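You operate a simulated robot arm through the tools that you are given. There is no shell and no other tool. Be economical: measure what you need, move in short steps, check, and stop when the job is done.

The job below is to be done with a simulated robot arm. You get a single attempt, and the scene is never put back.

Task
Display the purple book open on the cradle, held by hoop and weight.
Fine: raise the wing before opening; bookmark back beside the other two; silver weight on the page; don't crack the spine.
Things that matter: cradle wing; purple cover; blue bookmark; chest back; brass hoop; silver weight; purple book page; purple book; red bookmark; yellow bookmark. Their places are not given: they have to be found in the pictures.

The check looks at the end state, three seconds after you hand in, the way a careful person would. Anything else that was tipped, shoved, dropped, spilled or broken makes it a failure.

Robot
A 6-joint arm with a two-finger parallel gripper, fixed in place. Base frame: the origin is at the foot of the arm, x ahead of it, y to its left, z up; the work surface is at about z = 0.72. Units: m, rad, N and s.
With the tool pointing down near the work surface it reaches from about 0.3 to 0.7 m from the base axis. Its first joint turns from -2.897 to 2.897 rad. Payload 4.1 kg.
The TCP is the grasp point between the finger pads, 0.023 m short of the fingertips. In the tool frame z runs along the fingers and y along their closing line. The gripper opens to 0.094 m. The fingers are 0.038 m wide and 0.01 m thick; the gripper's body (0.054 by 0.096 m) begins 0.039 m behind the TCP.
Orientation is told as [roll, pitch, yaw] about the base's x, y, z axes, in that order, counted from this pose: with the fingers straight down and closing along the base's y, the tool's x points along the base's -x, its y along +y and its z along -z.

Tools
- The arm moves only by the tool step_arm. Its argument "steps" is a list of rows, each a list of 7 numbers: the opening, from 0 (shut) to 1 (fully open), then the shift along the tool's x, y, z in units of 150 mm (1.0 is 150 mm), then the turn, a rotation vector about the tool's x, y, z in units of 90 degrees (1.0 is 90 degrees). In form: [[jaw, dx, dy, dz, ax, ay, az], ...]. A call has 1 to 8 rows; each row is the pose to reach, as a shift and turn from the pose commanded when the call began, along the tool's axes at that moment. A call with a number of a shift or a turn outside -1 to 1 is refused whole. Rows are played at 5 a second. More than 0.05 m and 0.15 rad between two rows, or a gripper value outside its range, and nothing of the call is played. Where a pose cannot be reached the arm comes as near as it can. A force on the tool above 60 N (or 10 N above the force at the start of the call, whichever is more), or a blocked arm, ends the call early, and 0.2 s more pass. Each finger travels about 0.045 m/s and halts on what it meets, pressing with about 38 N; the grip force reading is that of the motor and also rises with nothing between the fingers. The clock runs only during rows and for 0.2 s after the last one: add rows that repeat a pose to give the fingers time. The reply holds the time, the measured pose of the TCP, the force on the tool along the base axes, the opening and the grip force, in the units named above and with some noise.
- Cameras (640 x 400 px; columns grow to the right, rows downward): "scene" is fixed at [0.4, 0.4958, 1.4722]; the picture's right is [-0.98, 0.20, 0.00], its down [0.09, 0.42, -0.90] and it looks along [-0.18, -0.88, -0.43] (base axes); focal length 333 px, centre (320, 200). "wrist" rides on the gripper at [-0.039, 0, -0.044] in the tool frame; the picture's right is [0.00, -1.00, 0.00], its down [0.97, 0.00, -0.24] and it looks along [0.24, 0.00, 0.97] (tool axes); focal length 218 px, centre (320, 200).
- snapshot(camera): a new picture of that camera. The clock stands still meanwhile.
- slide_trunk(by): slides the trunk up (or, below 0, down) by that many m; the arm rides with it, the base frame stays. It gives what a move gives, with no picture.
- measure_at(camera, pixels): for up to 12 pixels [column, row] of the newest picture of that camera ("zoom" is the newest enlarged one), the place [x, y, z] in the base frame of the surface seen there, good to about 0.003 m. The clock stands still meanwhile.
- zoom(camera, box): a new picture of the part [left, top, right, bottom] of that camera's present view, enlarged. The clock stands still meanwhile.
- sign_off(): hands the job in; it is judged then, once.

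Go step by step. Measure first, check grasps and placings, and put right what went wrong. The budget is 80 turns and 34 pictures, counting those below and the enlarged ones. Unless the task says otherwise, let go and move clear before handing in, and close with one line.

The tools are called after ">>>" as name(argument=value, ...) on one line, values as JSON. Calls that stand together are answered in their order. step_arm: Moves the arm, as the interface text tells. Its arguments: {"type":"object","properties":{"steps":{"type":"array","items":{"type":"array","items":{"type":"number"}}}},"required":["steps"]} The other tools are called the same way: slide_trunk (by) slides the trunk up or down; snapshot (camera) takes a picture; measure_at (camera, pixels) gives the place of the surface under pixels of a picture; zoom (camera, box) takes an enlarged picture of a part of a camera's view; sign_off () hands the job in.

At the start:

```text
time: 0.0
tool_pos: [0.2284, -0.3655, 1.196]
tool_rot: [0.0, 0.0, 0.0]
wrist_force: [0.3, -0.5, -0.3]
width: 0.0941
gripper_force: 0.0
trunk travel left (down, up): [-0.5, 0.09]
```

scene: 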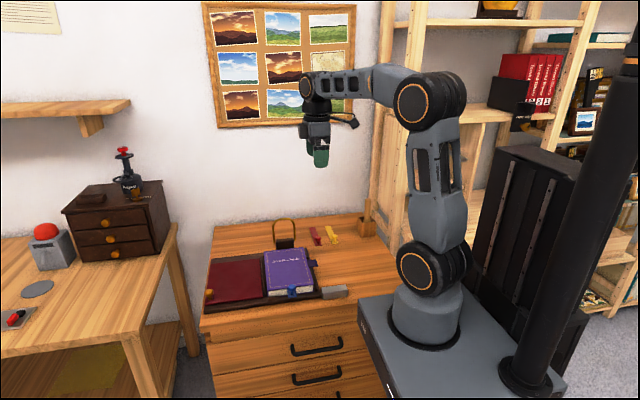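
wrist: 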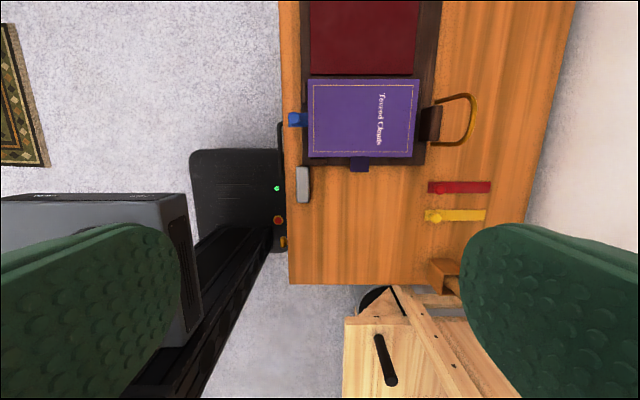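

The wrist picture shows the purple book (about 360,118), the blue bookmark at 297,119, the hoop at 455,118, the silver weight at 303,184, and the red and yellow bookmarks. I'll enlarge both views.

>>> zoom(camera="scene", box=[190, 200, 390, 325])

>>> zoom(camera="wrist", box=[270, 0, 590, 290])

```text
3.20 times, centred on (290, 262) of scene
```

zoom: 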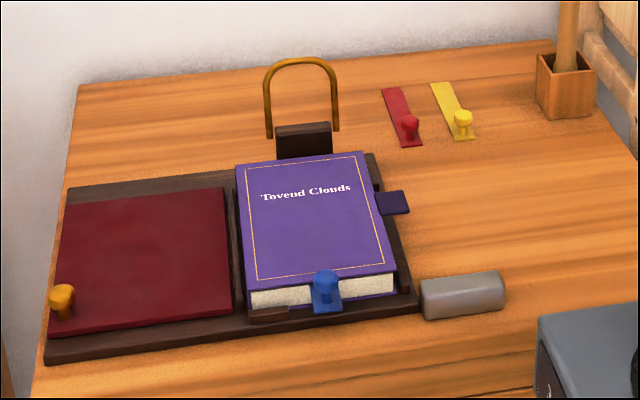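

```text
1.38 times, centred on (430, 145) of wrist
```

zoom: 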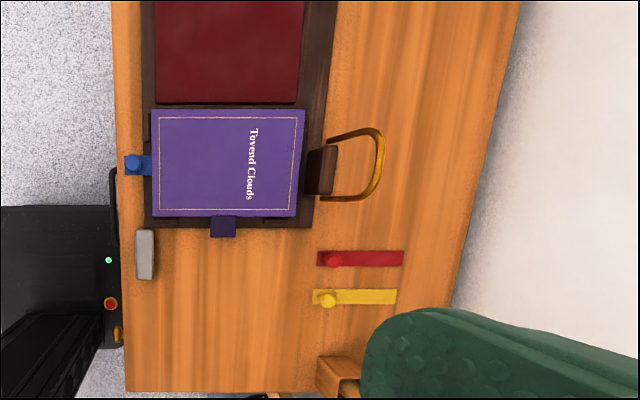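

I'll measure the main points in the scene zoom's source view, since the scene picture shows everything at a low angle, then the top view in the wrist zoom.

>>> measure_at(camera="zoom", pixels=[[133, 163], [125, 165], [145, 165], [136, 255], [222, 227], [222, 220], [160, 112], [298, 112], [160, 212], [298, 213], [322, 170], [382, 160]])

>>> measure_at(camera="zoom", pixels=[[332, 259], [400, 259], [327, 299], [393, 296], [145, 232], [153, 278], [160, 20], [290, 95], [160, 98], [145, 98], [310, 98], [318, 259]])

>>> measure_at(camera="scene", pixels=[[209, 292], [209, 297], [210, 301], [204, 304], [260, 298], [258, 260], [213, 264], [291, 288], [291, 293], [285, 221], [285, 240], [335, 288]])

```text
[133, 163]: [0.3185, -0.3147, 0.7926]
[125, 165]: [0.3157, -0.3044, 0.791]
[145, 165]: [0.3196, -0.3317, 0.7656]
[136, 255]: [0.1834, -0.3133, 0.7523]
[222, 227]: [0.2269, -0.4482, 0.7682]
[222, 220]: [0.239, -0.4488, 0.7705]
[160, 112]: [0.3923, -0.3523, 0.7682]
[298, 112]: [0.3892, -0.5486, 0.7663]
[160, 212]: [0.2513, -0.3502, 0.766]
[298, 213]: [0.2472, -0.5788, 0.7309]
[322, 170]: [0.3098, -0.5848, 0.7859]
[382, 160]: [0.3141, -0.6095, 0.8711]
```

```text
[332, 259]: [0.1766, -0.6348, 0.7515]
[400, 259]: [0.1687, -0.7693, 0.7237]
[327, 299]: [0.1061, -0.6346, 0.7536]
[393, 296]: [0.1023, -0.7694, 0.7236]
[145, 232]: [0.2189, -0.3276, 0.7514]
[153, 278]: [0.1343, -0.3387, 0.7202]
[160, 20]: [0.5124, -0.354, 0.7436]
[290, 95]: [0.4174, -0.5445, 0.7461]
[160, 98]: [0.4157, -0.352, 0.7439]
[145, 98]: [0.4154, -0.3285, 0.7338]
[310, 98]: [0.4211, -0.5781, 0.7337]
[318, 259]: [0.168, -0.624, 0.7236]
```

```text
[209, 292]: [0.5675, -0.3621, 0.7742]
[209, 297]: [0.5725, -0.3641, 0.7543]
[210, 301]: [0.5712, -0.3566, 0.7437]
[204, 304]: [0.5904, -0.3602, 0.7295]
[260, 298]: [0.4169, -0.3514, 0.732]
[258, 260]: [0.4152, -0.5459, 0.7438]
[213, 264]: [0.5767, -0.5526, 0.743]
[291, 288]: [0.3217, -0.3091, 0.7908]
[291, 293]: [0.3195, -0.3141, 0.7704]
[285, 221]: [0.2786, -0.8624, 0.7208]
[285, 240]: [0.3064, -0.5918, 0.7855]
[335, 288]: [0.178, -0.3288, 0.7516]
```

The cover top lies at z≈0.767 with the spine at x≈0.395. The wing (top 0.744) has its knob at about (0.57,-0.365), and the cover's tab is at about (0.232,-0.448). I'll lower the trunk and move over the wing knob.

>>> slide_trunk(by=-0.24)

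>>> step_arm(steps=[[1, -0.33, 0, 0, 0, 0, 0], [1, -0.66, 0, 0, 0, 0, 0], [1, -1, 0, 0, 0, 0, 0]])

>>> step_arm(steps=[[1, -0.33, 0, 0, 0, 0, 0], [1, -0.66, 0, 0, 0, 0, 0], [1, -1, 0, 0, 0, 0, 0]])

>>> snapshot(camera="wrist")

```text
time: 2.5
tool_pos: [0.2283, -0.3648, 0.9552]
tool_rot: [-0.002, 0.001, 0.0]
wrist_force: [0.9, -0.4, 0.0]
width: 0.0939
gripper_force: 0.1
trunk travel left (down, up): [-0.26, 0.33]
```

```text
refused: row 3 steps farther than a row can; nothing moved
```

```text
refused: row 3 steps farther than a row can; nothing moved
```

```text
29 pictures are left
```

wrist: 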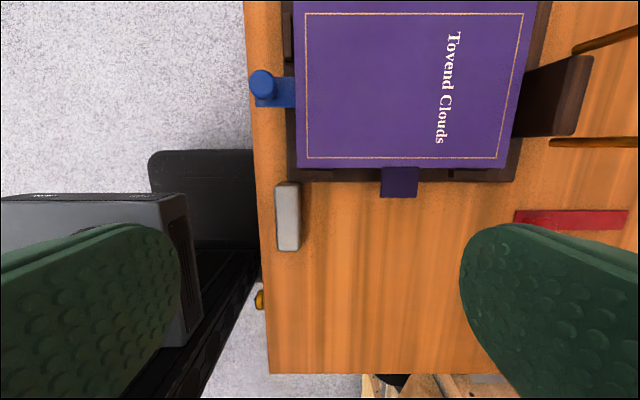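

The rows were slightly too large (0.34 × 150 > 50 mm). I'll measure the tab (400,183), weight (287,215) and bookmark (262,85) in this closer picture, then move with smaller rows.

>>> measure_at(camera="wrist", pixels=[[383, 183], [418, 183], [400, 172], [400, 196], [262, 84], [285, 92], [285, 78], [285, 105], [278, 190], [298, 190], [280, 245], [297, 245]])

>>> step_arm(steps=[[1, -0.3, 0, 0, 0, 0, 0], [1, -0.6, 0, 0, 0, 0, 0], [1, -0.9, 0, 0, 0, 0, 0], [1, -1, 0, 0, 0, 0, 0]])

>>> step_arm(steps=[[1, -0.3, 0, 0, 0, 0, 0], [1, -0.6, 0, 0, 0, 0, 0], [1, -0.9, 0, 0, 0, 0, 0], [1, -0.9, 0, 0, 0, 0, 0]])

>>> snapshot(camera="wrist")

```text
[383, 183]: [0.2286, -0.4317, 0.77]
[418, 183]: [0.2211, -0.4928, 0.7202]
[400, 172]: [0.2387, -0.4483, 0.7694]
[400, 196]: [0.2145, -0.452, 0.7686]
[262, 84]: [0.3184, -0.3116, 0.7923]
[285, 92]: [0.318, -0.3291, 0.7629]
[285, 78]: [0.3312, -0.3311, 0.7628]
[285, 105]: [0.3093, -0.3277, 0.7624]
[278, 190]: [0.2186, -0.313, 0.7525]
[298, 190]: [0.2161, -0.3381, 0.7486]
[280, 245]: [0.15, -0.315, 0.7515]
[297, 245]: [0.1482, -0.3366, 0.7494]
```

```text
time: 3.5
tool_pos: [0.3779, -0.3637, 0.9535]
tool_rot: [-0.001, 0.0, 0.0]
wrist_force: [-0.6, 0.5, 0.2]
width: 0.094
gripper_force: 0.0
trunk travel left (down, up): [-0.26, 0.33]
```

```text
time: 4.5
tool_pos: [0.512, -0.3626, 0.9534]
tool_rot: [0.002, 0.002, 0.0]
wrist_force: [0.6, -0.6, -0.6]
width: 0.0941
gripper_force: 0.1
out of reach, approached as far as the arm can: row 3
trunk travel left (down, up): [-0.26, 0.33]
```

```text
28 pictures are left
```

wrist: 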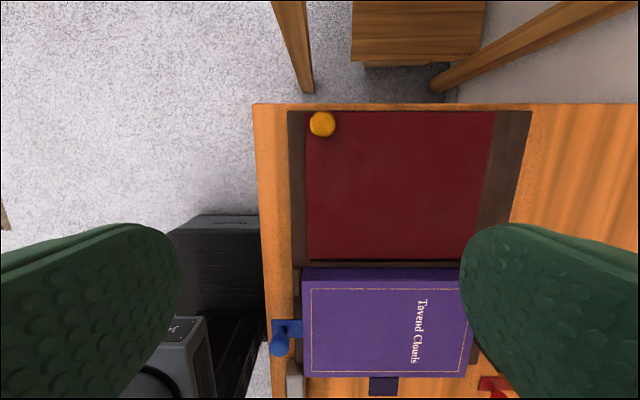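

The arm reached only x=0.512 at this trunk height. I'll measure the knob (321,124), then raise the trunk and bring the arm lower to gain reach.

>>> measure_at(camera="wrist", pixels=[[321, 124], [310, 124], [333, 124], [321, 114], [321, 134], [305, 180], [310, 255], [450, 258], [492, 115], [380, 266], [310, 262], [480, 266]])

>>> slide_trunk(by=0.24)

>>> step_arm(steps=[[1, 0, 0, 0.3, 0, 0, 0], [1, 0, 0, 0.6, 0, 0, 0], [1, 0, 0, 0.9, 0, 0, 0], [1, 0, 0, 1, 0, 0, 0]])

>>> step_arm(steps=[[1, 0, 0, 0.3, 0, 0, 0], [1, 0, 0, 0.6, 0, 0, 0], [1, 0, 0, 0.9, 0, 0, 0], [1, 0, 0, 1, 0, 0, 0]])

```text
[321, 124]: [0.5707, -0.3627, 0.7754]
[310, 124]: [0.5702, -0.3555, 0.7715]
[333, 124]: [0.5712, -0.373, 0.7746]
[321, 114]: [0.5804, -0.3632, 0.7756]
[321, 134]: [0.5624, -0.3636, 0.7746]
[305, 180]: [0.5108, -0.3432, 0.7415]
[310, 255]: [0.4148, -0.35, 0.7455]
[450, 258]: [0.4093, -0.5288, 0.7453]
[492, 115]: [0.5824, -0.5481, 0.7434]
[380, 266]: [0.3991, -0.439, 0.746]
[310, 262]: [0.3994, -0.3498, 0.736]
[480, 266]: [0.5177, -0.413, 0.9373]
```

```text
time: 7.0
tool_pos: [0.5123, -0.3627, 1.1951]
tool_rot: [-0.002, 0.001, 0.001]
wrist_force: [0.8, 0.7, 0.5]
width: 0.0941
gripper_force: 0.1
trunk travel left (down, up): [-0.5, 0.09]
```

```text
time: 8.0
tool_pos: [0.5118, -0.3612, 1.0435]
tool_rot: [0.0, 0.001, -0.001]
wrist_force: [-0.5, -0.4, -0.5]
width: 0.0939
gripper_force: 0.1
trunk travel left (down, up): [-0.5, 0.09]
```

```text
time: 9.0
tool_pos: [0.5124, -0.3626, 0.8933]
tool_rot: [-0.001, 0.0, -0.002]
wrist_force: [-0.4, 0.0, 1.0]
width: 0.0939
gripper_force: 0.1
trunk travel left (down, up): [-0.5, 0.09]
```

The knob centre is at (0.571,-0.364) with its top at 0.776. I'll move over it, descend and close.

>>> step_arm(steps=[[1, -0.2, 0, 0, 0, 0, 0], [1, -0.39, -0.01, 0, 0, 0, 0], [1, -0.39, -0.01, 0.3, 0, 0, 0], [1, -0.39, -0.01, 0.55, 0, 0, 0], [1, -0.39, -0.01, 0.7, 0, 0, 0], [1, -0.39, -0.01, 0.81, 0, 0, 0], [1, -0.39, -0.01, 0.81, 0, 0, 0]])

>>> step_arm(steps=[[0, 0, 0, 0, 0, 0, 0], [0, 0, 0, 0, 0, 0, 0], [0, 0, 0, 0, 0, 0, 0], [0, 0, 0, 0, 0, 0, 0], [0, 0, 0, 0, 0, 0, 0], [0, 0, 0, 0, 0, 0, 0]])

```text
time: 10.6
tool_pos: [0.5692, -0.363, 0.7733]
tool_rot: [0.001, -0.001, 0.001]
wrist_force: [-0.2, -0.3, -0.4]
width: 0.0939
gripper_force: 0.0
trunk travel left (down, up): [-0.5, 0.09]
```

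```text
time: 12.0
tool_pos: [0.5706, -0.3649, 0.7739]
tool_rot: [0.0, 0.0, 0.0]
wrist_force: [2.8, -8.6, 0.1]
width: 0.0251
gripper_force: 45.2
trunk travel left (down, up): [-0.5, 0.09]
```

The knob is gripped (width 0.025). I'll lift the wing along its hinge arc, to about 27° first.

>>> step_arm(steps=[[0, 0.014, 0, -0.064, 0, -0.038, 0], [0, 0.033, 0, -0.127, 0, -0.0764, 0], [0, 0.055, 0, -0.189, 0, -0.1146, 0], [0, 0.081, 0, -0.249, 0, -0.1528, 0], [0, 0.112, 0, -0.308, 0, -0.191, 0], [0, 0.144, 0, -0.365, 0, -0.229, 0], [0, 0.22, 0, -0.471, 0, -0.3056, 0], [0, 0.22, 0, -0.471, 0, -0.3056, 0]])

>>> snapshot(camera="scene")

```text
time: 13.8
tool_pos: [0.5362, -0.3649, 0.843]
tool_rot: [0.002, -0.479, -0.001]
wrist_force: [-10.4, -5.2, -8.5]
width: 0.025
gripper_force: 44.9
trunk travel left (down, up): [-0.5, 0.09]
```

```text
27 pictures are left
```

scene: 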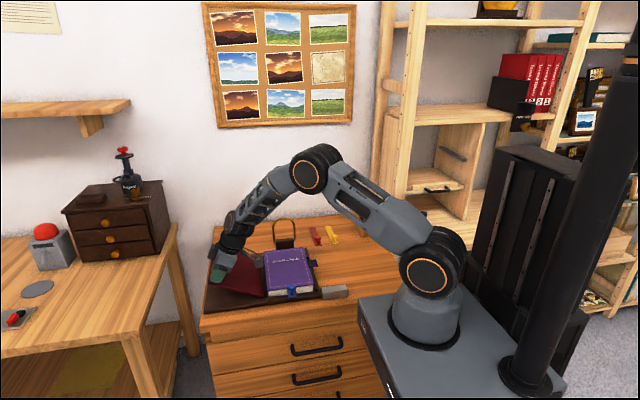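

The wing follows with low force. I'll continue the same arc by another 0.36 rad.

>>> step_arm(steps=[[0, 0.014, 0, -0.064, 0, -0.038, 0], [0, 0.033, 0, -0.127, 0, -0.0764, 0], [0, 0.055, 0, -0.189, 0, -0.1146, 0], [0, 0.081, 0, -0.249, 0, -0.1528, 0], [0, 0.112, 0, -0.308, 0, -0.191, 0], [0, 0.144, 0, -0.365, 0, -0.229, 0], [0, 0.144, 0, -0.365, 0, -0.229, 0]])

>>> zoom(camera="scene", box=[190, 200, 390, 325])

```text
time: 15.4
tool_pos: [0.4921, -0.3635, 0.8811]
tool_rot: [0.004, -0.839, -0.002]
wrist_force: [-11.7, -3.3, -24.0]
width: 0.025
gripper_force: 45.3
trunk travel left (down, up): [-0.5, 0.09]
```

```text
3.20 times, centred on (290, 262) of scene
```

zoom: 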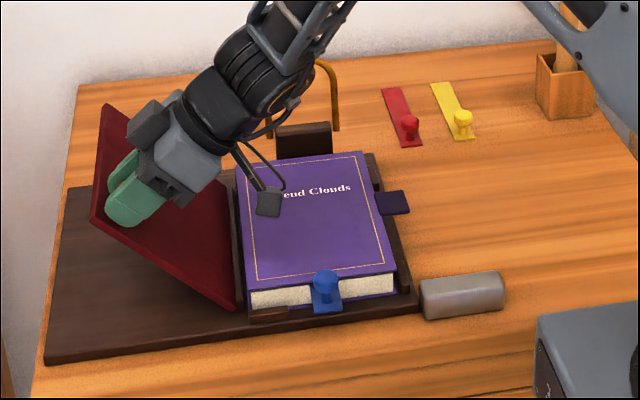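

The wing is at about 48° and the force has risen to 24 N. I'll measure the wing to check its hinge line and angle before going further.

>>> measure_at(camera="zoom", pixels=[[108, 110], [100, 205], [230, 300], [235, 285], [120, 130], [180, 230], [200, 200], [225, 210], [268, 205], [218, 295]])

>>> step_arm(steps=[[0, 0, 0, 0, 0, 0, 0], [0, 0, 0, 0, 0, 0, 0]])

```text
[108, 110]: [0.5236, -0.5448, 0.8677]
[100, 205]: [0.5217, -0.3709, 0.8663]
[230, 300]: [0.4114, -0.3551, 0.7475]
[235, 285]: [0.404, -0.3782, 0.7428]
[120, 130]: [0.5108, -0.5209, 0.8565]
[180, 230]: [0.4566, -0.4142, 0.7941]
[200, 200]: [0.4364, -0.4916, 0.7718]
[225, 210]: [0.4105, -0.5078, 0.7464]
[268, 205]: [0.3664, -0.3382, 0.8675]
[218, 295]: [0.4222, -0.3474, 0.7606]
```

```text
time: 16.0
tool_pos: [0.4932, -0.3646, 0.8802]
tool_rot: [0.005, -0.838, -0.004]
wrist_force: [-12.2, -3.0, -26.2]
width: 0.0249
gripper_force: 45.5
trunk travel left (down, up): [-0.5, 0.09]
```

The force is mostly along the wing (radial mismatch), so it isn't at a stop. I'll ease 4 mm toward the hinge and raise a little more, feeling for a stop.

>>> step_arm(steps=[[0, 0.03, 0, 0, 0, 0, 0], [0, 0.03, 0, 0, 0, 0, 0]])

>>> step_arm(steps=[[0, 0.016, 0, -0.064, 0, -0.038, 0], [0, 0.038, 0, -0.127, 0, -0.0764, 0], [0, 0.038, 0, -0.127, 0, -0.0764, 0]])

```text
time: 16.6
tool_pos: [0.491, -0.3648, 0.8811]
tool_rot: [-0.001, -0.844, 0.003]
wrist_force: [7.6, -3.9, -9.4]
width: 0.0253
gripper_force: 44.9
trunk travel left (down, up): [-0.5, 0.09]
```

```text
time: 17.1
tool_pos: [0.4882, -0.365, 0.8818]
tool_rot: [0.001, -0.914, 0.003]
wrist_force: [58.4, -8.3, -32.2]
width: 0.0252
gripper_force: 44.9
trunk travel left (down, up): [-0.5, 0.09]
stopped in row 2: the force on the tool passed its limit (the readings are from after the stop); the commanded pose is now the measured one
```

The wing has met a firm stop at about 49°. I'll open the fingers in place and see whether it stays up.

>>> step_arm(steps=[[0.4, 0, 0, 0, 0, 0, 0], [0.4, 0, 0, 0, 0, 0, 0], [0.5, 0, 0, 0, 0, 0, 0], [0.5, 0, 0, 0, 0, 0, 0]])

>>> zoom(camera="scene", box=[190, 200, 390, 325])

```text
time: 18.1
tool_pos: [0.4807, -0.3658, 0.8867]
tool_rot: [-0.003, -0.92, 0.003]
wrist_force: [-0.1, 0.0, -0.6]
width: 0.0469
gripper_force: 0.1
trunk travel left (down, up): [-0.5, 0.09]
```

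```text
3.20 times, centred on (290, 262) of scene
```

zoom: 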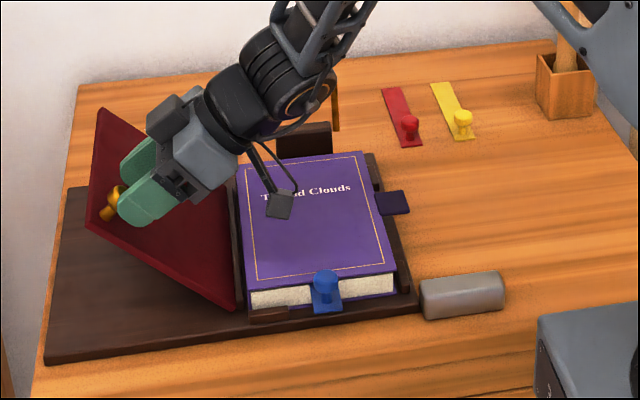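

The wing stays up by itself. I'll back out along the tool axis and turn the tool upright.

>>> step_arm(steps=[[0.5, 0, 0, -0.3, 0, 0, 0], [0.5, 0, 0, -0.6, 0, 0.05, 0], [0.6, 0, 0, -0.6, 0, 0.14, 0], [0.6, 0, 0, -0.6, 0, 0.23, 0], [0.7, 0, 0, -0.6, 0, 0.32, 0], [0.7, 0, 0, -0.6, 0, 0.41, 0], [0.7, 0, 0, -0.6, 0, 0.5, 0], [0.7, 0, 0, -0.6, 0, 0.586, 0]])

```text
time: 19.9
tool_pos: [0.4102, -0.3653, 0.9404]
tool_rot: [-0.003, 0.005, 0.002]
wrist_force: [0.1, -0.7, -0.6]
width: 0.0657
gripper_force: 0.0
trunk travel left (down, up): [-0.5, 0.09]
```

The tool is upright. I'll move over to the cover tab at about (0.226,-0.449).

>>> step_arm(steps=[[0.8, 0.3, -0.13, 0, 0, 0, 0], [0.8, 0.6, -0.26, 0, 0, 0, 0], [0.8, 0.9, -0.39, 0, 0, 0, 0]])

>>> step_arm(steps=[[0.8, 0.3, -0.13, 0, 0, 0, 0], [0.8, 0.33, -0.17, 0.3, 0, 0, 0], [0.8, 0.33, -0.17, 0.4, 0, 0, 0], [0.8, 0.33, -0.17, 0.4, 0, 0, 0]])

>>> snapshot(camera="wrist")

```text
time: 20.7
tool_pos: [0.2752, -0.4246, 0.941]
tool_rot: [-0.003, 0.001, 0.001]
wrist_force: [0.8, 0.0, -0.2]
width: 0.0752
gripper_force: 0.1
trunk travel left (down, up): [-0.5, 0.09]
```

```text
time: 21.7
tool_pos: [0.2257, -0.4489, 0.8817]
tool_rot: [-0.001, 0.0, 0.001]
wrist_force: [-0.1, 0.2, -0.2]
width: 0.075
gripper_force: 0.1
trunk travel left (down, up): [-0.5, 0.09]
```

```text
24 pictures are left
```

wrist: 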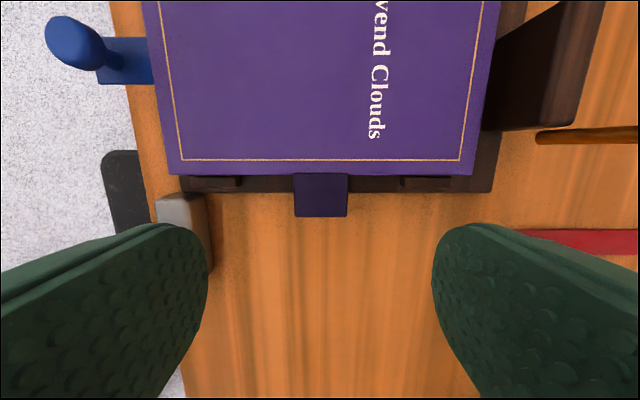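

>>> measure_at(camera="wrist", pixels=[[296, 195], [346, 195], [320, 175], [320, 172], [320, 213], [200, 172], [440, 172], [215, 184], [320, 185], [260, 185]])

```text
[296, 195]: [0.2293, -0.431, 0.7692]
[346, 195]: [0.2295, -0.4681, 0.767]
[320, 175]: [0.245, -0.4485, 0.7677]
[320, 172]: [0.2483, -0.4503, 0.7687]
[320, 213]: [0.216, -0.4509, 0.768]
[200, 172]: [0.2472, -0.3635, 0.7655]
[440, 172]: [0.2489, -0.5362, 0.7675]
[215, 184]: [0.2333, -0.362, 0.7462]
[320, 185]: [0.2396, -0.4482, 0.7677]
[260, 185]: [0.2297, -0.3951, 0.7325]
```

The tab spans x 0.2145–0.2455 and y -0.431 to -0.468, with its top at z 0.768. I'll go down at x=0.221 with only the fingertips past the tab, and pinch it by its sides.

>>> step_arm(steps=[[0.8, 0.03, 0, 0.3, 0, 0, 0], [0.8, 0.03, 0, 0.5, 0, 0, 0], [0.8, 0.03, 0, 0.7, 0, 0, 0], [0.8, 0.03, 0, 0.7, 0, 0, 0]])

>>> step_arm(steps=[[0, 0, 0, 0, 0, 0, 0], [0, 0, 0, 0, 0, 0, 0], [0, 0, 0, 0, 0, 0, 0], [0, 0, 0, 0, 0, 0, 0]])

```text
time: 22.7
tool_pos: [0.2207, -0.4496, 0.7757]
tool_rot: [-0.002, -0.001, 0.001]
wrist_force: [-0.8, -0.6, -0.4]
width: 0.0754
gripper_force: 0.0
trunk travel left (down, up): [-0.5, 0.09]
```

```text
time: 23.7
tool_pos: [0.2198, -0.4497, 0.7766]
tool_rot: [-0.002, -0.001, -0.001]
wrist_force: [-1.2, -2.4, -0.2]
width: 0.0392
gripper_force: 37.7
trunk travel left (down, up): [-0.5, 0.09]
```

The tab is gripped (width 0.039). I'll lift it along the spine arc to about 34° first and watch the force.

>>> step_arm(steps=[[0, -0.006, 0, -0.116, 0, 0, 0], [0, -0.023, 0, -0.232, 0, 0, 0], [0, -0.05, 0, -0.345, 0, 0, 0], [0, -0.092, 0, -0.454, 0, 0, 0], [0, -0.204, 0, -0.659, 0, 0, 0], [0, -0.204, 0, -0.659, 0, 0, 0]])

>>> zoom(camera="scene", box=[190, 200, 390, 325])

```text
time: 25.1
tool_pos: [0.2501, -0.4496, 0.8771]
tool_rot: [-0.003, 0.001, 0.0]
wrist_force: [0.5, -0.5, -2.3]
width: 0.0395
gripper_force: 37.6
trunk travel left (down, up): [-0.5, 0.09]
```

```text
3.20 times, centred on (290, 262) of scene
```

zoom: 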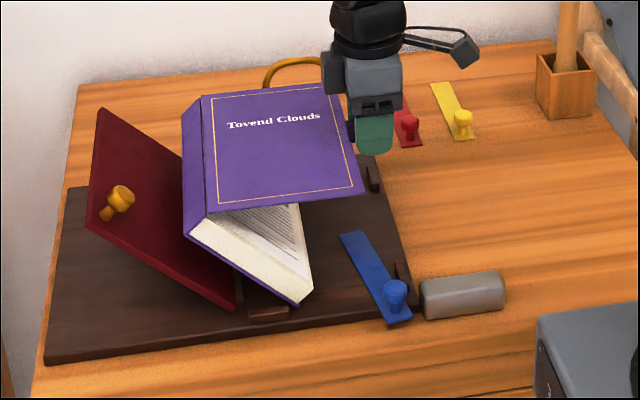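

The book is swinging as a whole: its spine has lifted off the tray (200,150), while the blue bookmark has slid out onto the tray at 380,280. I'll measure how the book is lying before doing anything.

>>> measure_at(camera="zoom", pixels=[[204, 98], [188, 225], [208, 215], [296, 302], [312, 292], [298, 205], [362, 192], [345, 90], [188, 120], [270, 240], [196, 236], [250, 275]])

>>> measure_at(camera="zoom", pixels=[[395, 285], [397, 300], [345, 236], [362, 234], [383, 322], [410, 316], [405, 275], [372, 175], [265, 310], [300, 320], [330, 300], [350, 280]])

>>> zoom(camera="scene", box=[235, 215, 335, 315])

```text
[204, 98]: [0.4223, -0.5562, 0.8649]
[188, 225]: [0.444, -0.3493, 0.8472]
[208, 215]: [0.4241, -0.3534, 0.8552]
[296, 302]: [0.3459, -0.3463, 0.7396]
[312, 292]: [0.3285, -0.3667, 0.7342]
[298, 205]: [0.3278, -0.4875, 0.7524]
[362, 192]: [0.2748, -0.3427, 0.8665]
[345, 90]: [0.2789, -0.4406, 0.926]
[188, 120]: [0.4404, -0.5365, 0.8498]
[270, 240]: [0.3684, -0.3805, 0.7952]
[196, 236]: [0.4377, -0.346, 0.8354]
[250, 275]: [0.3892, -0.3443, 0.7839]
```

```text
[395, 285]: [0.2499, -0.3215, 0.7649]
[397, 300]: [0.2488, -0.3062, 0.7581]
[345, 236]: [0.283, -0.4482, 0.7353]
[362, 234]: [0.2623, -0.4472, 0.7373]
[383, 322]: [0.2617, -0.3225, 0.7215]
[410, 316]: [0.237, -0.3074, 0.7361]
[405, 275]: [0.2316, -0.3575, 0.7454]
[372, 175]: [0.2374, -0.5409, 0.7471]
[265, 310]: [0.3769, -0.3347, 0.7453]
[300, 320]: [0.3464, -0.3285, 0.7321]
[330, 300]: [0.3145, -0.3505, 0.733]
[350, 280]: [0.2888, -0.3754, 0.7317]
```

```text
4.00 times, centred on (285, 265) of scene
```

zoom: 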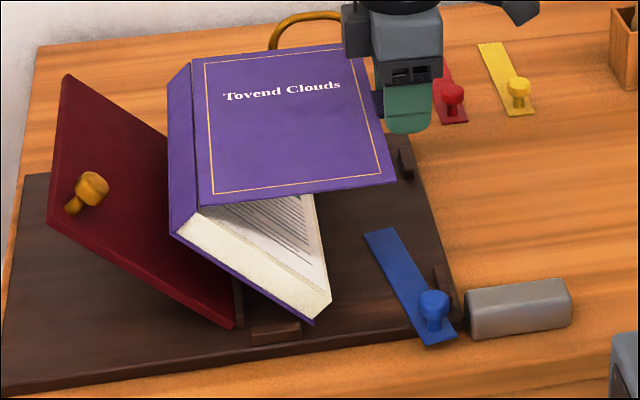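

The pads held the cover level, so the book body swung down from the hinge: its fore-edge is at (0.346, z 0.74) and its spine hangs at z≈0.85. I won't slide it over the bookmark at x 0.26. I'll lower it gently so the spine rests against the wing, then let go and clear the bookmark.

>>> step_arm(steps=[[0, -0.008, 0, 0.08, 0, -0.01, 0], [0, -0.016, 0, 0.16, 0, -0.02, 0], [0, -0.024, 0, 0.24, 0, -0.035, 0], [0, -0.032, 0, 0.32, 0, -0.05, 0], [0, -0.042, 0, 0.4, 0, -0.065, 0], [0, -0.05, 0, 0.48, 0, -0.085, 0], [0, -0.063, 0, 0.56, 0, -0.1, 0], [0, -0.063, 0, 0.56, 0, -0.1, 0]])

>>> zoom(camera="scene", box=[235, 215, 335, 315])

```text
time: 26.9
tool_pos: [0.2598, -0.4509, 0.7917]
tool_rot: [-0.001, -0.158, -0.001]
wrist_force: [-0.6, 0.4, 0.4]
width: 0.0394
gripper_force: 37.8
trunk travel left (down, up): [-0.5, 0.09]
```

```text
4.00 times, centred on (285, 265) of scene
```

zoom: 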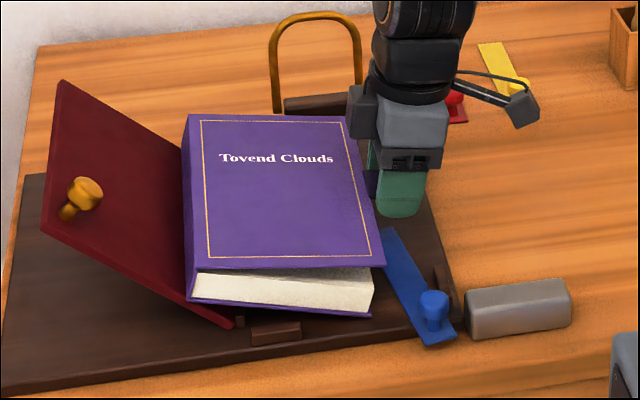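

The book now leans with its fore-edge clear of the bookmark. I'll release the tab, back off upward and look.

>>> step_arm(steps=[[0.55, 0, 0, 0, 0, 0, 0], [0.55, 0, 0, 0, 0, 0, 0], [0.55, 0, 0, -0.15, 0, 0, 0], [0.55, 0, 0, -0.4, 0, 0.05, 0], [0.55, 0, 0, -0.65, 0, 0.1, 0], [0.55, 0, 0, -0.65, 0, 0.1, 0]])

>>> zoom(camera="scene", box=[235, 215, 335, 315])

```text
time: 28.3
tool_pos: [0.2442, -0.4479, 0.8876]
tool_rot: [-0.002, 0.002, 0.002]
wrist_force: [0.4, 0.2, 0.3]
width: 0.0517
gripper_force: 0.1
trunk travel left (down, up): [-0.5, 0.09]
```

```text
4.00 times, centred on (285, 265) of scene
```

zoom: 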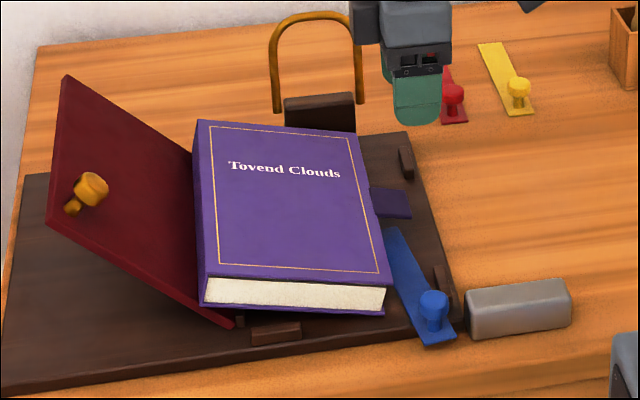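

The wing sprang back to its stop and the book is shut, leaning. Next I'll move over the bookmark knob and look from the wrist.

>>> step_arm(steps=[[0.55, 0, 0.3, 0, 0, 0, 0], [0.55, 0, 0.6, 0, 0, 0, 0], [0.55, 0, 0.87, 0, 0, 0, 0], [0.55, 0, 0.87, 0, 0, 0, 0]])

>>> snapshot(camera="wrist")

```text
time: 29.3
tool_pos: [0.2442, -0.3173, 0.8869]
tool_rot: [-0.002, 0.001, 0.0]
wrist_force: [-0.8, 1.2, 1.0]
width: 0.0517
gripper_force: 0.1
trunk travel left (down, up): [-0.5, 0.09]
```

```text
19 pictures are left
```

wrist: 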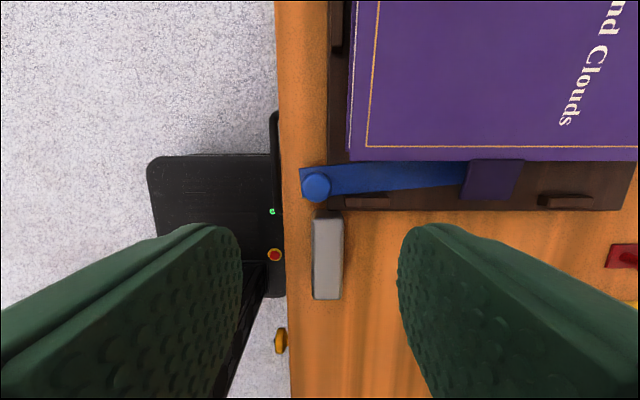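

>>> measure_at(camera="wrist", pixels=[[316, 186], [304, 186], [329, 186], [316, 175], [316, 198], [340, 178], [390, 165], [390, 190], [455, 172], [303, 170], [336, 194], [490, 178]])

```text
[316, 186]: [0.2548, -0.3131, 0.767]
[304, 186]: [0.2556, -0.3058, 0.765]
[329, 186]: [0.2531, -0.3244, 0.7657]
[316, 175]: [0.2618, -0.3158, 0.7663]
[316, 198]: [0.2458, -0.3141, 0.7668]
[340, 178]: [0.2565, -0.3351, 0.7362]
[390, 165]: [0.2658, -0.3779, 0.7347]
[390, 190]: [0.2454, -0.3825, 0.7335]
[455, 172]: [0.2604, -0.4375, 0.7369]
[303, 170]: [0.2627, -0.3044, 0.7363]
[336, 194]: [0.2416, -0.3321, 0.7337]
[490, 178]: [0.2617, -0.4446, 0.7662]
```

The knob centre is (0.254,-0.315), top 0.767, and the strip's end lies under the cover tab (470,180). I'll grip the knob, lift 4 mm, slide out toward +y, then raise.

>>> step_arm(steps=[[0.45, -0.045, 0.015, 0.2, 0, 0, 0], [0.45, -0.045, 0.015, 0.5, 0, 0, 0], [0.45, -0.045, 0.015, 0.7, 0, 0, 0], [0.45, -0.045, 0.015, 0.81, 0, 0, 0], [0.45, -0.045, 0.015, 0.81, 0, 0, 0], [0, -0.045, 0.015, 0.81, 0, 0, 0], [0, -0.045, 0.015, 0.81, 0, 0, 0], [0, -0.045, 0.015, 0.81, 0, 0, 0]])

>>> step_arm(steps=[[0, 0, 0, -0.03, 0, 0, 0], [0, 0, 0.1, -0.04, 0, 0, 0], [0, 0, 0.25, -0.04, 0, 0, 0], [0, 0, 0.33, -0.04, 0, 0, 0], [0, 0, 0.33, -0.3, 0, 0, 0], [0, 0, 0.33, -0.6, 0, 0, 0], [0, 0, 0.33, -0.9, 0, 0, 0], [0, 0, 0.33, -0.9, 0, 0, 0]])

>>> snapshot(camera="scene")

```text
time: 31.1
tool_pos: [0.2494, -0.317, 0.7677]
tool_rot: [-0.002, 0.001, 0.002]
wrist_force: [-4.7, -0.1, 0.4]
width: 0.0224
gripper_force: 38.0
trunk travel left (down, up): [-0.5, 0.09]
```

```text
time: 32.9
tool_pos: [0.2513, -0.2663, 0.9012]
tool_rot: [-0.004, 0.002, 0.002]
wrist_force: [-0.3, 0.2, -0.7]
width: 0.0225
gripper_force: 38.1
trunk travel left (down, up): [-0.5, 0.09]
```

```text
18 pictures are left
```

scene: 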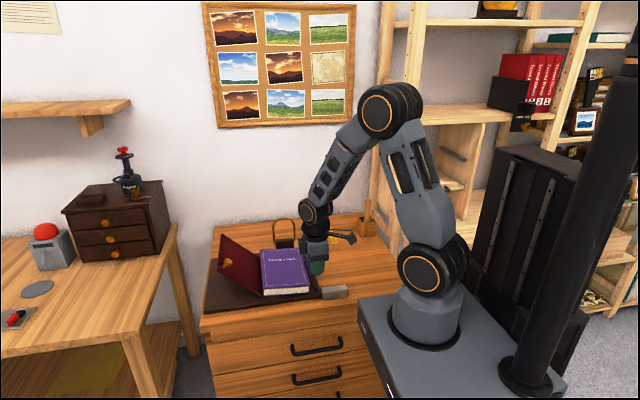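

The bookmark grip reads 0.0225 wide. I'll measure the free places beside the red and yellow bookmarks, the hoop legs and the cup in a zoom.

>>> zoom(camera="scene", box=[260, 190, 400, 290])

```text
4.00 times, centred on (330, 240) of scene
```

zoom: 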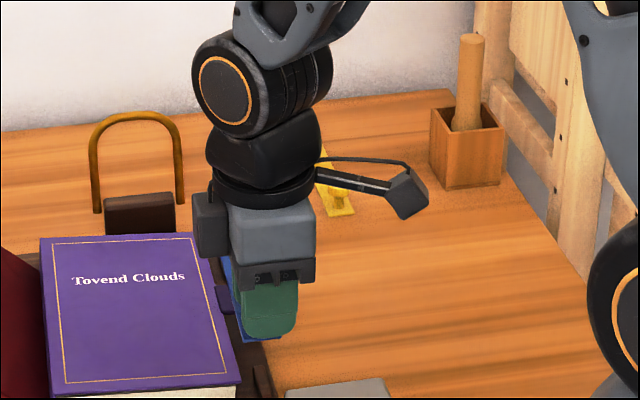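

>>> measure_at(camera="zoom", pixels=[[97, 210], [181, 203], [183, 160], [140, 117], [93, 140], [432, 180], [432, 112], [446, 186], [460, 60], [340, 210], [172, 215], [110, 222]])

>>> measure_at(camera="zoom", pixels=[[230, 290], [235, 325], [255, 341], [415, 215], [405, 180], [215, 230], [200, 200]])

```text
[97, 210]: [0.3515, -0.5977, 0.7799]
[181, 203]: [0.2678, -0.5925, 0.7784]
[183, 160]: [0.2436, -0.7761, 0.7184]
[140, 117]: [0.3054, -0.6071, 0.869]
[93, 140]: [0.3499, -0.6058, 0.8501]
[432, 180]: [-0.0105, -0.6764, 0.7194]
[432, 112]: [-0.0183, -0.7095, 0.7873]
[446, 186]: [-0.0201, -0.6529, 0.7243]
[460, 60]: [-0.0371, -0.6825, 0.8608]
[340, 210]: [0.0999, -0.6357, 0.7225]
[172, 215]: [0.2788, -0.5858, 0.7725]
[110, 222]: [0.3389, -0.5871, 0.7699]
```

```text
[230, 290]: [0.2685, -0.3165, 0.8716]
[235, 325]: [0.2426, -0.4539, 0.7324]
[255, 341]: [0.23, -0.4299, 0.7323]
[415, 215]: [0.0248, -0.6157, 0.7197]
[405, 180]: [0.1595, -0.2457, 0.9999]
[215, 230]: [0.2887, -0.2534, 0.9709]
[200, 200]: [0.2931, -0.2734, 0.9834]
```

The bookmark is held. The hoop's near leg is at x≈0.267 and red is at 0.17, so knob position (0.212,-0.635) leaves room for the gripper. I'll carry it there at height, straightening the yaw.

>>> step_arm(steps=[[0, 0.035, -0.28, 0, 0, 0, 0.015], [0, 0.07, -0.56, 0, 0, 0, 0.031], [0, 0.1, -0.84, 0, 0, 0, 0.031]])

>>> step_arm(steps=[[0, 0.035, -0.28, 0, 0, 0, 0], [0, 0.07, -0.56, 0, 0, 0, 0], [0, 0.1, -0.84, 0, 0, 0, 0]])

>>> step_arm(steps=[[0, 0.035, -0.28, 0, 0, 0, 0], [0, 0.07, -0.56, 0, 0, 0, 0], [0, 0.09, -0.78, 0, 0, 0, 0], [0, 0.09, -0.78, 0, 0, 0, 0]])

>>> snapshot(camera="wrist")

```text
time: 33.7
tool_pos: [0.2354, -0.3944, 0.9015]
tool_rot: [-0.003, -0.001, -0.048]
wrist_force: [0.0, 0.8, -1.0]
width: 0.0223
gripper_force: 38.2
trunk travel left (down, up): [-0.5, 0.09]
```

```text
time: 34.5
tool_pos: [0.2163, -0.5194, 0.9002]
tool_rot: [0.0, -0.002, -0.047]
wrist_force: [0.1, 0.2, -1.1]
width: 0.0223
gripper_force: 38.3
trunk travel left (down, up): [-0.5, 0.09]
```

```text
time: 35.5
tool_pos: [0.1964, -0.6341, 0.8999]
tool_rot: [0.001, 0.002, -0.047]
wrist_force: [-0.3, 0.0, 0.3]
width: 0.0223
gripper_force: 38.1
trunk travel left (down, up): [-0.5, 0.09]
```

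```text
16 pictures are left
```

wrist: 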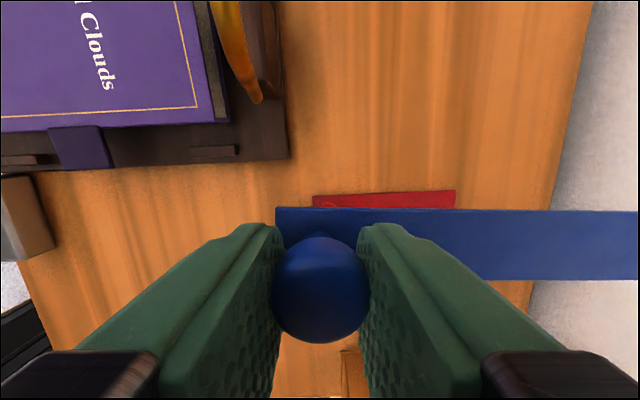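

The strip is straight and parallel to the red one. I'll shift 11 mm toward +x, lower it to the surface and release.

>>> step_arm(steps=[[0, -0.071, 0, 0, 0, 0, 0], [0, -0.071, 0, 0.3, 0, 0, 0], [0, -0.071, 0, 0.6, 0, 0, 0], [0, -0.071, 0, 0.85, 0, 0, 0], [0, -0.071, 0, 0.93, 0, 0, 0], [0, -0.071, 0, 0.96, 0, 0, 0], [0, -0.071, 0, 0.96, 0, 0, 0]])

>>> step_arm(steps=[[0.2, 0, 0, 0, 0, 0, 0], [0.4, 0, 0, 0, 0, 0, 0], [0.5, 0, 0, 0, 0, 0, 0], [0.5, 0, 0, -0.3, 0, 0, 0], [0.5, 0, 0, -0.6, 0, 0, 0], [0.5, 0, 0, -0.9, 0, 0, 0], [0.5, 0, 0, -0.9, 0, 0, 0]])

>>> snapshot(camera="wrist")

```text
time: 37.1
tool_pos: [0.2062, -0.6232, 0.7613]
tool_rot: [-0.002, -0.001, -0.046]
wrist_force: [-0.5, -0.4, 0.5]
width: 0.0225
gripper_force: 37.6
out of reach, approached as far as the arm can: row 3, 4, 5, 6, 7
trunk travel left (down, up): [-0.5, 0.09]
```

```text
time: 38.7
tool_pos: [0.2063, -0.6218, 0.8983]
tool_rot: [-0.002, -0.001, -0.047]
wrist_force: [-0.5, 0.1, -0.1]
width: 0.0472
gripper_force: 0.0
trunk travel left (down, up): [-0.5, 0.09]
```

```text
15 pictures are left
```

wrist: 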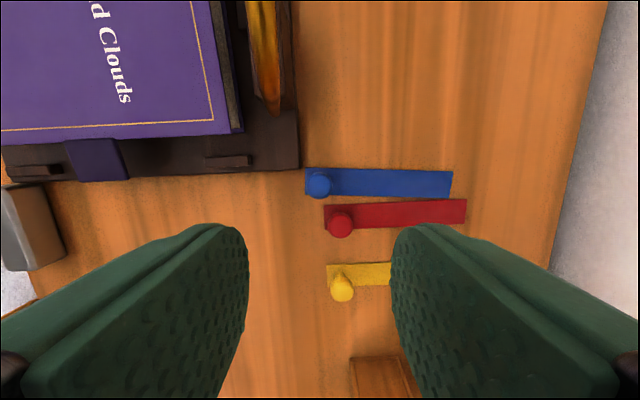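

The blue bookmark lies flat beside red and yellow. Next I'll pinch the tab and pull the book back to its seat, so I'll measure the tab and cover first.

>>> measure_at(camera="wrist", pixels=[[72, 160], [95, 178], [120, 160], [98, 143], [98, 134], [20, 125], [200, 128], [225, 130], [120, 178], [320, 185], [430, 185]])

>>> step_arm(steps=[[0.55, -0.05, 0.3, 0, 0, 0, -0.031], [0.55, -0.1, 0.6, 0, 0, 0, -0.031], [0.55, -0.16, 0.9, 0, 0, 0, -0.031], [0.55, -0.16, 0.97, 0, 0, 0, -0.031]])

```text
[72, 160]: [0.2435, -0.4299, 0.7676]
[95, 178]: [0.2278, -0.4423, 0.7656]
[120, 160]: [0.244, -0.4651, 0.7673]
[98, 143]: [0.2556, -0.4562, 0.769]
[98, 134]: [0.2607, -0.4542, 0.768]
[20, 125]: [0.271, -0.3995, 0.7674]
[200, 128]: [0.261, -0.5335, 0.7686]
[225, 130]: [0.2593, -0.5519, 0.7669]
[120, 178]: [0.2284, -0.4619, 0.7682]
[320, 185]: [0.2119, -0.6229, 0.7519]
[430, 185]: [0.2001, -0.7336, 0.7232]
```

```text
time: 39.7
tool_pos: [0.2362, -0.4785, 0.8967]
tool_rot: [-0.003, 0.0, 0.001]
wrist_force: [0.9, -0.6, -0.2]
width: 0.0519
gripper_force: 0.1
trunk travel left (down, up): [-0.5, 0.09]
```

The tab is now at x 0.228–0.256, z 0.768, so the book has slid down to within about 12 mm of its seat. I'll check how it lies.

>>> zoom(camera="scene", box=[220, 205, 340, 315])

```text
3.64 times, centred on (280, 260) of scene
```

zoom: 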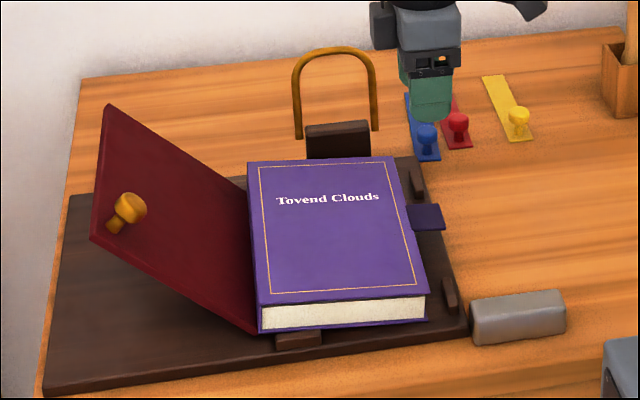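

>>> measure_at(camera="zoom", pixels=[[250, 170], [262, 300], [425, 288], [396, 160], [262, 328], [425, 318], [300, 340], [415, 183], [450, 295], [330, 165], [254, 240]])

```text
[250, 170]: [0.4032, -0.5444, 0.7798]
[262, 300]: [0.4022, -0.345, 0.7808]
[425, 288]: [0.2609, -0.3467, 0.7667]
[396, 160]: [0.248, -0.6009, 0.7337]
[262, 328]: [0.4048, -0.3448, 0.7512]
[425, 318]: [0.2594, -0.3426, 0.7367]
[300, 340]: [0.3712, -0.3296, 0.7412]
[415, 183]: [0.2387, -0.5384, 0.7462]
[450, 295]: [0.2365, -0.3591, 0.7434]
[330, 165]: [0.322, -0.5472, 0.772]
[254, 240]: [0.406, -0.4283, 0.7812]
```

The spine still sits 13 mm high at x 0.406 and the fore-edge is at 0.26. I'll pinch the tab and draw the book about 12 mm toward -x while levelling it.

>>> step_arm(steps=[[0.57, 0.01, 0.2, 0.1, 0, -0.05, 0], [0.57, 0.01, 0.2, 0.35, 0, -0.05, 0], [0.57, 0.01, 0.2, 0.6, 0, -0.05, 0], [0.57, 0.01, 0.2, 0.79, 0, -0.05, 0], [0.57, 0.01, 0.2, 0.79, 0, -0.05, 0], [0, 0.01, 0.2, 0.79, 0, -0.05, 0], [0, 0.01, 0.2, 0.79, 0, -0.05, 0], [0, 0.01, 0.2, 0.79, 0, -0.05, 0]])

>>> step_arm(steps=[[0, 0.02, 0, 0, 0, 0.012, 0], [0, 0.045, 0, 0, 0, 0.025, 0], [0, 0.07, 0, 0, 0, 0.04, 0], [0, 0.085, 0, 0, 0, 0.06, 0], [0, 0.09, 0, 0, 0, 0.065, 0], [0, 0.09, 0, 0, 0, 0.065, 0]])

>>> step_arm(steps=[[0.57, 0, 0, 0, 0, 0, 0], [0.57, 0, 0, 0, 0, 0, 0], [0.57, 0, 0, -0.3, 0, 0, 0], [0.57, 0, 0, -0.6, 0, 0, 0], [0.57, 0, 0, -0.9, 0, 0, 0], [0.57, 0, 0, -0.9, 0, 0, 0]])

>>> zoom(camera="scene", box=[220, 205, 340, 315])

```text
time: 41.5
tool_pos: [0.2358, -0.4475, 0.7776]
tool_rot: [0.001, -0.077, 0.002]
wrist_force: [-1.2, 2.6, 0.0]
width: 0.0395
gripper_force: 37.8
trunk travel left (down, up): [-0.5, 0.09]
```

```text
time: 42.9
tool_pos: [0.221, -0.4493, 0.7786]
tool_rot: [-0.001, 0.026, 0.002]
wrist_force: [6.8, 0.2, 11.2]
width: 0.0394
gripper_force: 38.0
trunk travel left (down, up): [-0.5, 0.09]
```

```text
time: 44.3
tool_pos: [0.2226, -0.4486, 0.9121]
tool_rot: [-0.003, 0.026, 0.001]
wrist_force: [0.0, -0.6, 0.2]
width: 0.0537
gripper_force: 0.1
trunk travel left (down, up): [-0.5, 0.09]
```

```text
3.64 times, centred on (280, 260) of scene
```

zoom: 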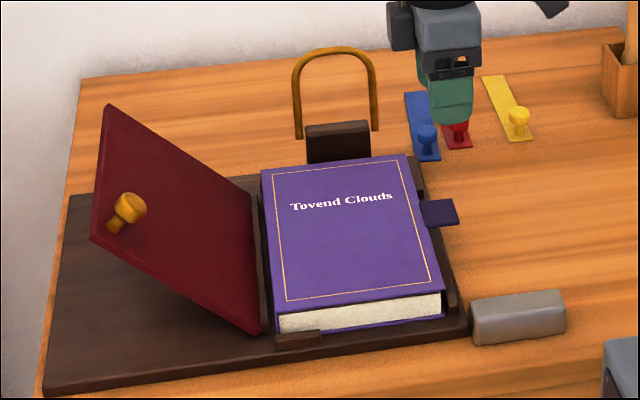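

The book is back in its seat and the wing is still up. This time I'll hold the tab loosely in the slot between the fingers (closing line vertical) so the cover can turn. First I'll raise the trunk for reach, then tilt and twist the tool clear of everything.

>>> slide_trunk(by=0.085)

>>> step_arm(steps=[[0.5, 0.035, 0, 0.075, 0, -0.0854, 0], [0.45, 0.07, 0, 0.15, 0, -0.1708, 0], [0.4, 0.105, 0, 0.225, 0, -0.2562, 0], [0.35, 0.14, 0, 0.3, 0, -0.3416, 0], [0.32, 0.175, 0, 0.375, 0, -0.427, 0], [0.32, 0.21, 0, 0.45, 0, -0.5124, 0], [0.32, 0.245, 0, 0.525, 0, -0.5978, 0], [0.32, 0.28, 0, 0.6, 0, -0.683, 0]])

>>> step_arm(steps=[[0.32, 0, 0, 0, 0, 0, 0.09], [0.32, 0, 0, 0, 0, 0, 0.18], [0.32, 0, 0, 0, 0, 0, 0.27], [0.32, 0, 0, 0, 0, 0, 0.36], [0.32, 0, 0, 0, 0, 0, 0.45], [0.32, 0, 0, 0, 0, 0, 0.54], [0.32, 0, 0, 0, 0, 0, 0.63], [0.32, 0, 0, 0, 0, 0, 0.72]])

>>> step_arm(steps=[[0.32, 0, 0, 0, 0, 0, 0.09], [0.32, 0, 0, 0, 0, 0, 0.18], [0.32, 0, 0, 0, 0, 0, 0.28], [0.32, 0, 0, 0, 0, 0, 0.28]])

```text
time: 45.5
tool_pos: [0.222, -0.4486, 0.9981]
tool_rot: [-0.002, 0.024, 0.001]
wrist_force: [0.3, 0.0, 0.5]
width: 0.0535
gripper_force: 0.0
trunk travel left (down, up): [-0.585, 0.005]
```

```text
time: 47.3
tool_pos: [0.1793, -0.4489, 0.9087]
tool_rot: [-0.005, -1.052, 0.005]
wrist_force: [1.2, 0.7, -0.4]
width: 0.0302
gripper_force: 0.0
trunk travel left (down, up): [-0.585, 0.005]
```

```text
time: 49.1
tool_pos: [0.178, -0.4488, 0.908]
tool_rot: [1.005, -0.378, -1.339]
wrist_force: [-0.2, 0.3, 0.3]
width: 0.03
gripper_force: 0.1
trunk travel left (down, up): [-0.585, 0.005]
```

```text
refused: row 3 steps farther than a row can; nothing moved
```

The pose is reachable; one row of the twist was slightly too large. I'll finish the twist.

>>> step_arm(steps=[[0.32, 0, 0, 0, 0, 0, 0.09], [0.32, 0, 0, 0, 0, 0, 0.18], [0.32, 0, 0, 0, 0, 0, 0.27], [0.32, 0, 0, 0, 0, 0, 0.28], [0.32, 0, 0, 0, 0, 0, 0.28]])

```text
time: 50.3
tool_pos: [0.178, -0.4495, 0.9085]
tool_rot: [1.049, 0.001, -1.571]
wrist_force: [0.9, -0.3, 0.1]
width: 0.0299
gripper_force: 0.1
trunk travel left (down, up): [-0.585, 0.005]
```

The tool now points 60° forward with the closing line vertical. I'll go down to a stand-off, then advance along the fingers so the tab enters the slot.

>>> step_arm(steps=[[0.32, 0, -0.217, 0.102, 0, 0, 0], [0.32, 0, -0.434, 0.205, 0, 0, 0], [0.32, 0, -0.651, 0.307, 0, 0, 0], [0.32, 0, -0.651, 0.45, 0, 0, 0], [0.32, 0, -0.651, 0.6, 0, 0, 0], [0.32, 0, -0.651, 0.707, 0, 0, 0], [0.32, 0, -0.651, 0.707, 0, 0, 0]])

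>>> zoom(camera="scene", box=[250, 205, 370, 305])

```text
time: 51.9
tool_pos: [0.2215, -0.4492, 0.7706]
tool_rot: [1.05, -0.001, -1.569]
wrist_force: [0.3, -0.2, -0.4]
width: 0.0299
gripper_force: 0.1
trunk travel left (down, up): [-0.585, 0.005]
```

```text
4.00 times, centred on (310, 255) of scene
```

zoom: 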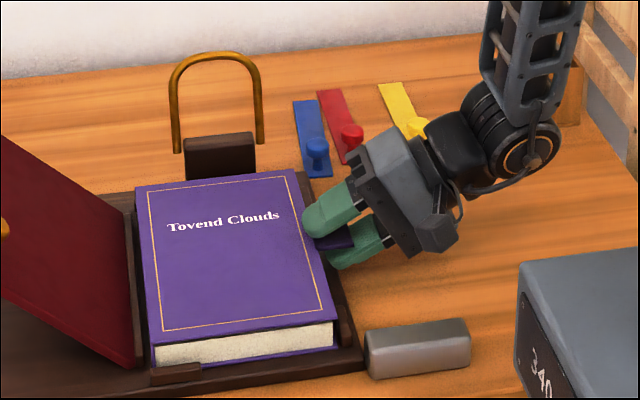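

The tab sits in the slot between the fingers (320,240). I'll swing the cover up to 50° along the spine arc while turning the tool only about half as much.

>>> step_arm(steps=[[0.32, 0, 0.09, -0.045, 0.03, 0, 0], [0.32, 0, 0.181, -0.08, 0.06, 0, 0], [0.32, 0, 0.275, -0.108, 0.09, 0, 0], [0.32, 0, 0.371, -0.129, 0.12, 0, 0], [0.32, 0, 0.569, -0.144, 0.18, 0, 0], [0.32, 0, 0.766, -0.126, 0.239, 0, 0], [0.32, 0, 0.956, -0.074, 0.299, 0, 0], [0.32, 0, 0.956, -0.074, 0.299, 0, 0]])

>>> zoom(camera="scene", box=[220, 190, 360, 310])

```text
time: 53.7
tool_pos: [0.2836, -0.4483, 0.9017]
tool_rot: [0.577, -0.002, -1.568]
wrist_force: [-1.7, 0.1, -0.1]
width: 0.0302
gripper_force: 0.2
trunk travel left (down, up): [-0.585, 0.005]
```

```text
3.33 times, centred on (290, 250) of scene
```

zoom: 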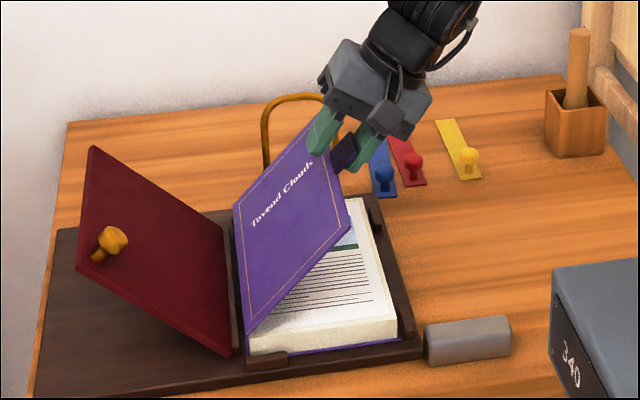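

The cover is at 50°, the book body has stayed in its seat and the page shows. I'll continue past vertical to 100°.

>>> step_arm(steps=[[0.32, 0, 0.1, -0.004, 0.03, 0, 0], [0.32, 0, 0.199, -0.006, 0.06, 0, 0], [0.32, 0, 0.395, 0.022, 0.12, 0, 0], [0.32, 0, 0.583, 0.083, 0.18, 0, 0], [0.32, 0, 0.758, 0.175, 0.24, 0, 0], [0.32, 0, 0.914, 0.297, 0.3, 0, 0], [0.32, 0, 0.914, 0.297, 0.3, 0, 0]])

>>> zoom(camera="scene", box=[220, 190, 360, 310])

```text
time: 55.3
tool_pos: [0.4226, -0.4488, 0.9377]
tool_rot: [0.107, -0.003, -1.57]
wrist_force: [0.5, 0.3, -0.3]
width: 0.0298
gripper_force: 0.1
trunk travel left (down, up): [-0.585, 0.005]
```

```text
3.33 times, centred on (290, 250) of scene
```

zoom: 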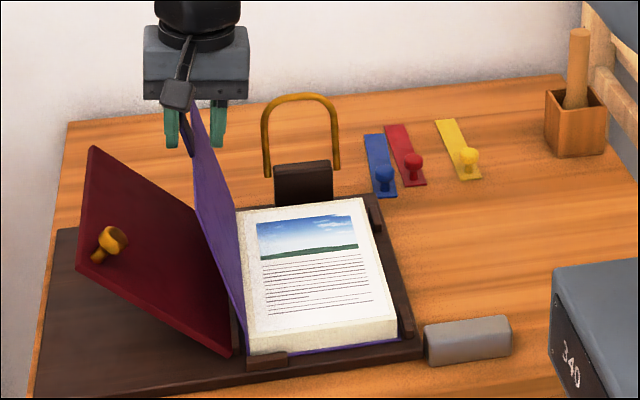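

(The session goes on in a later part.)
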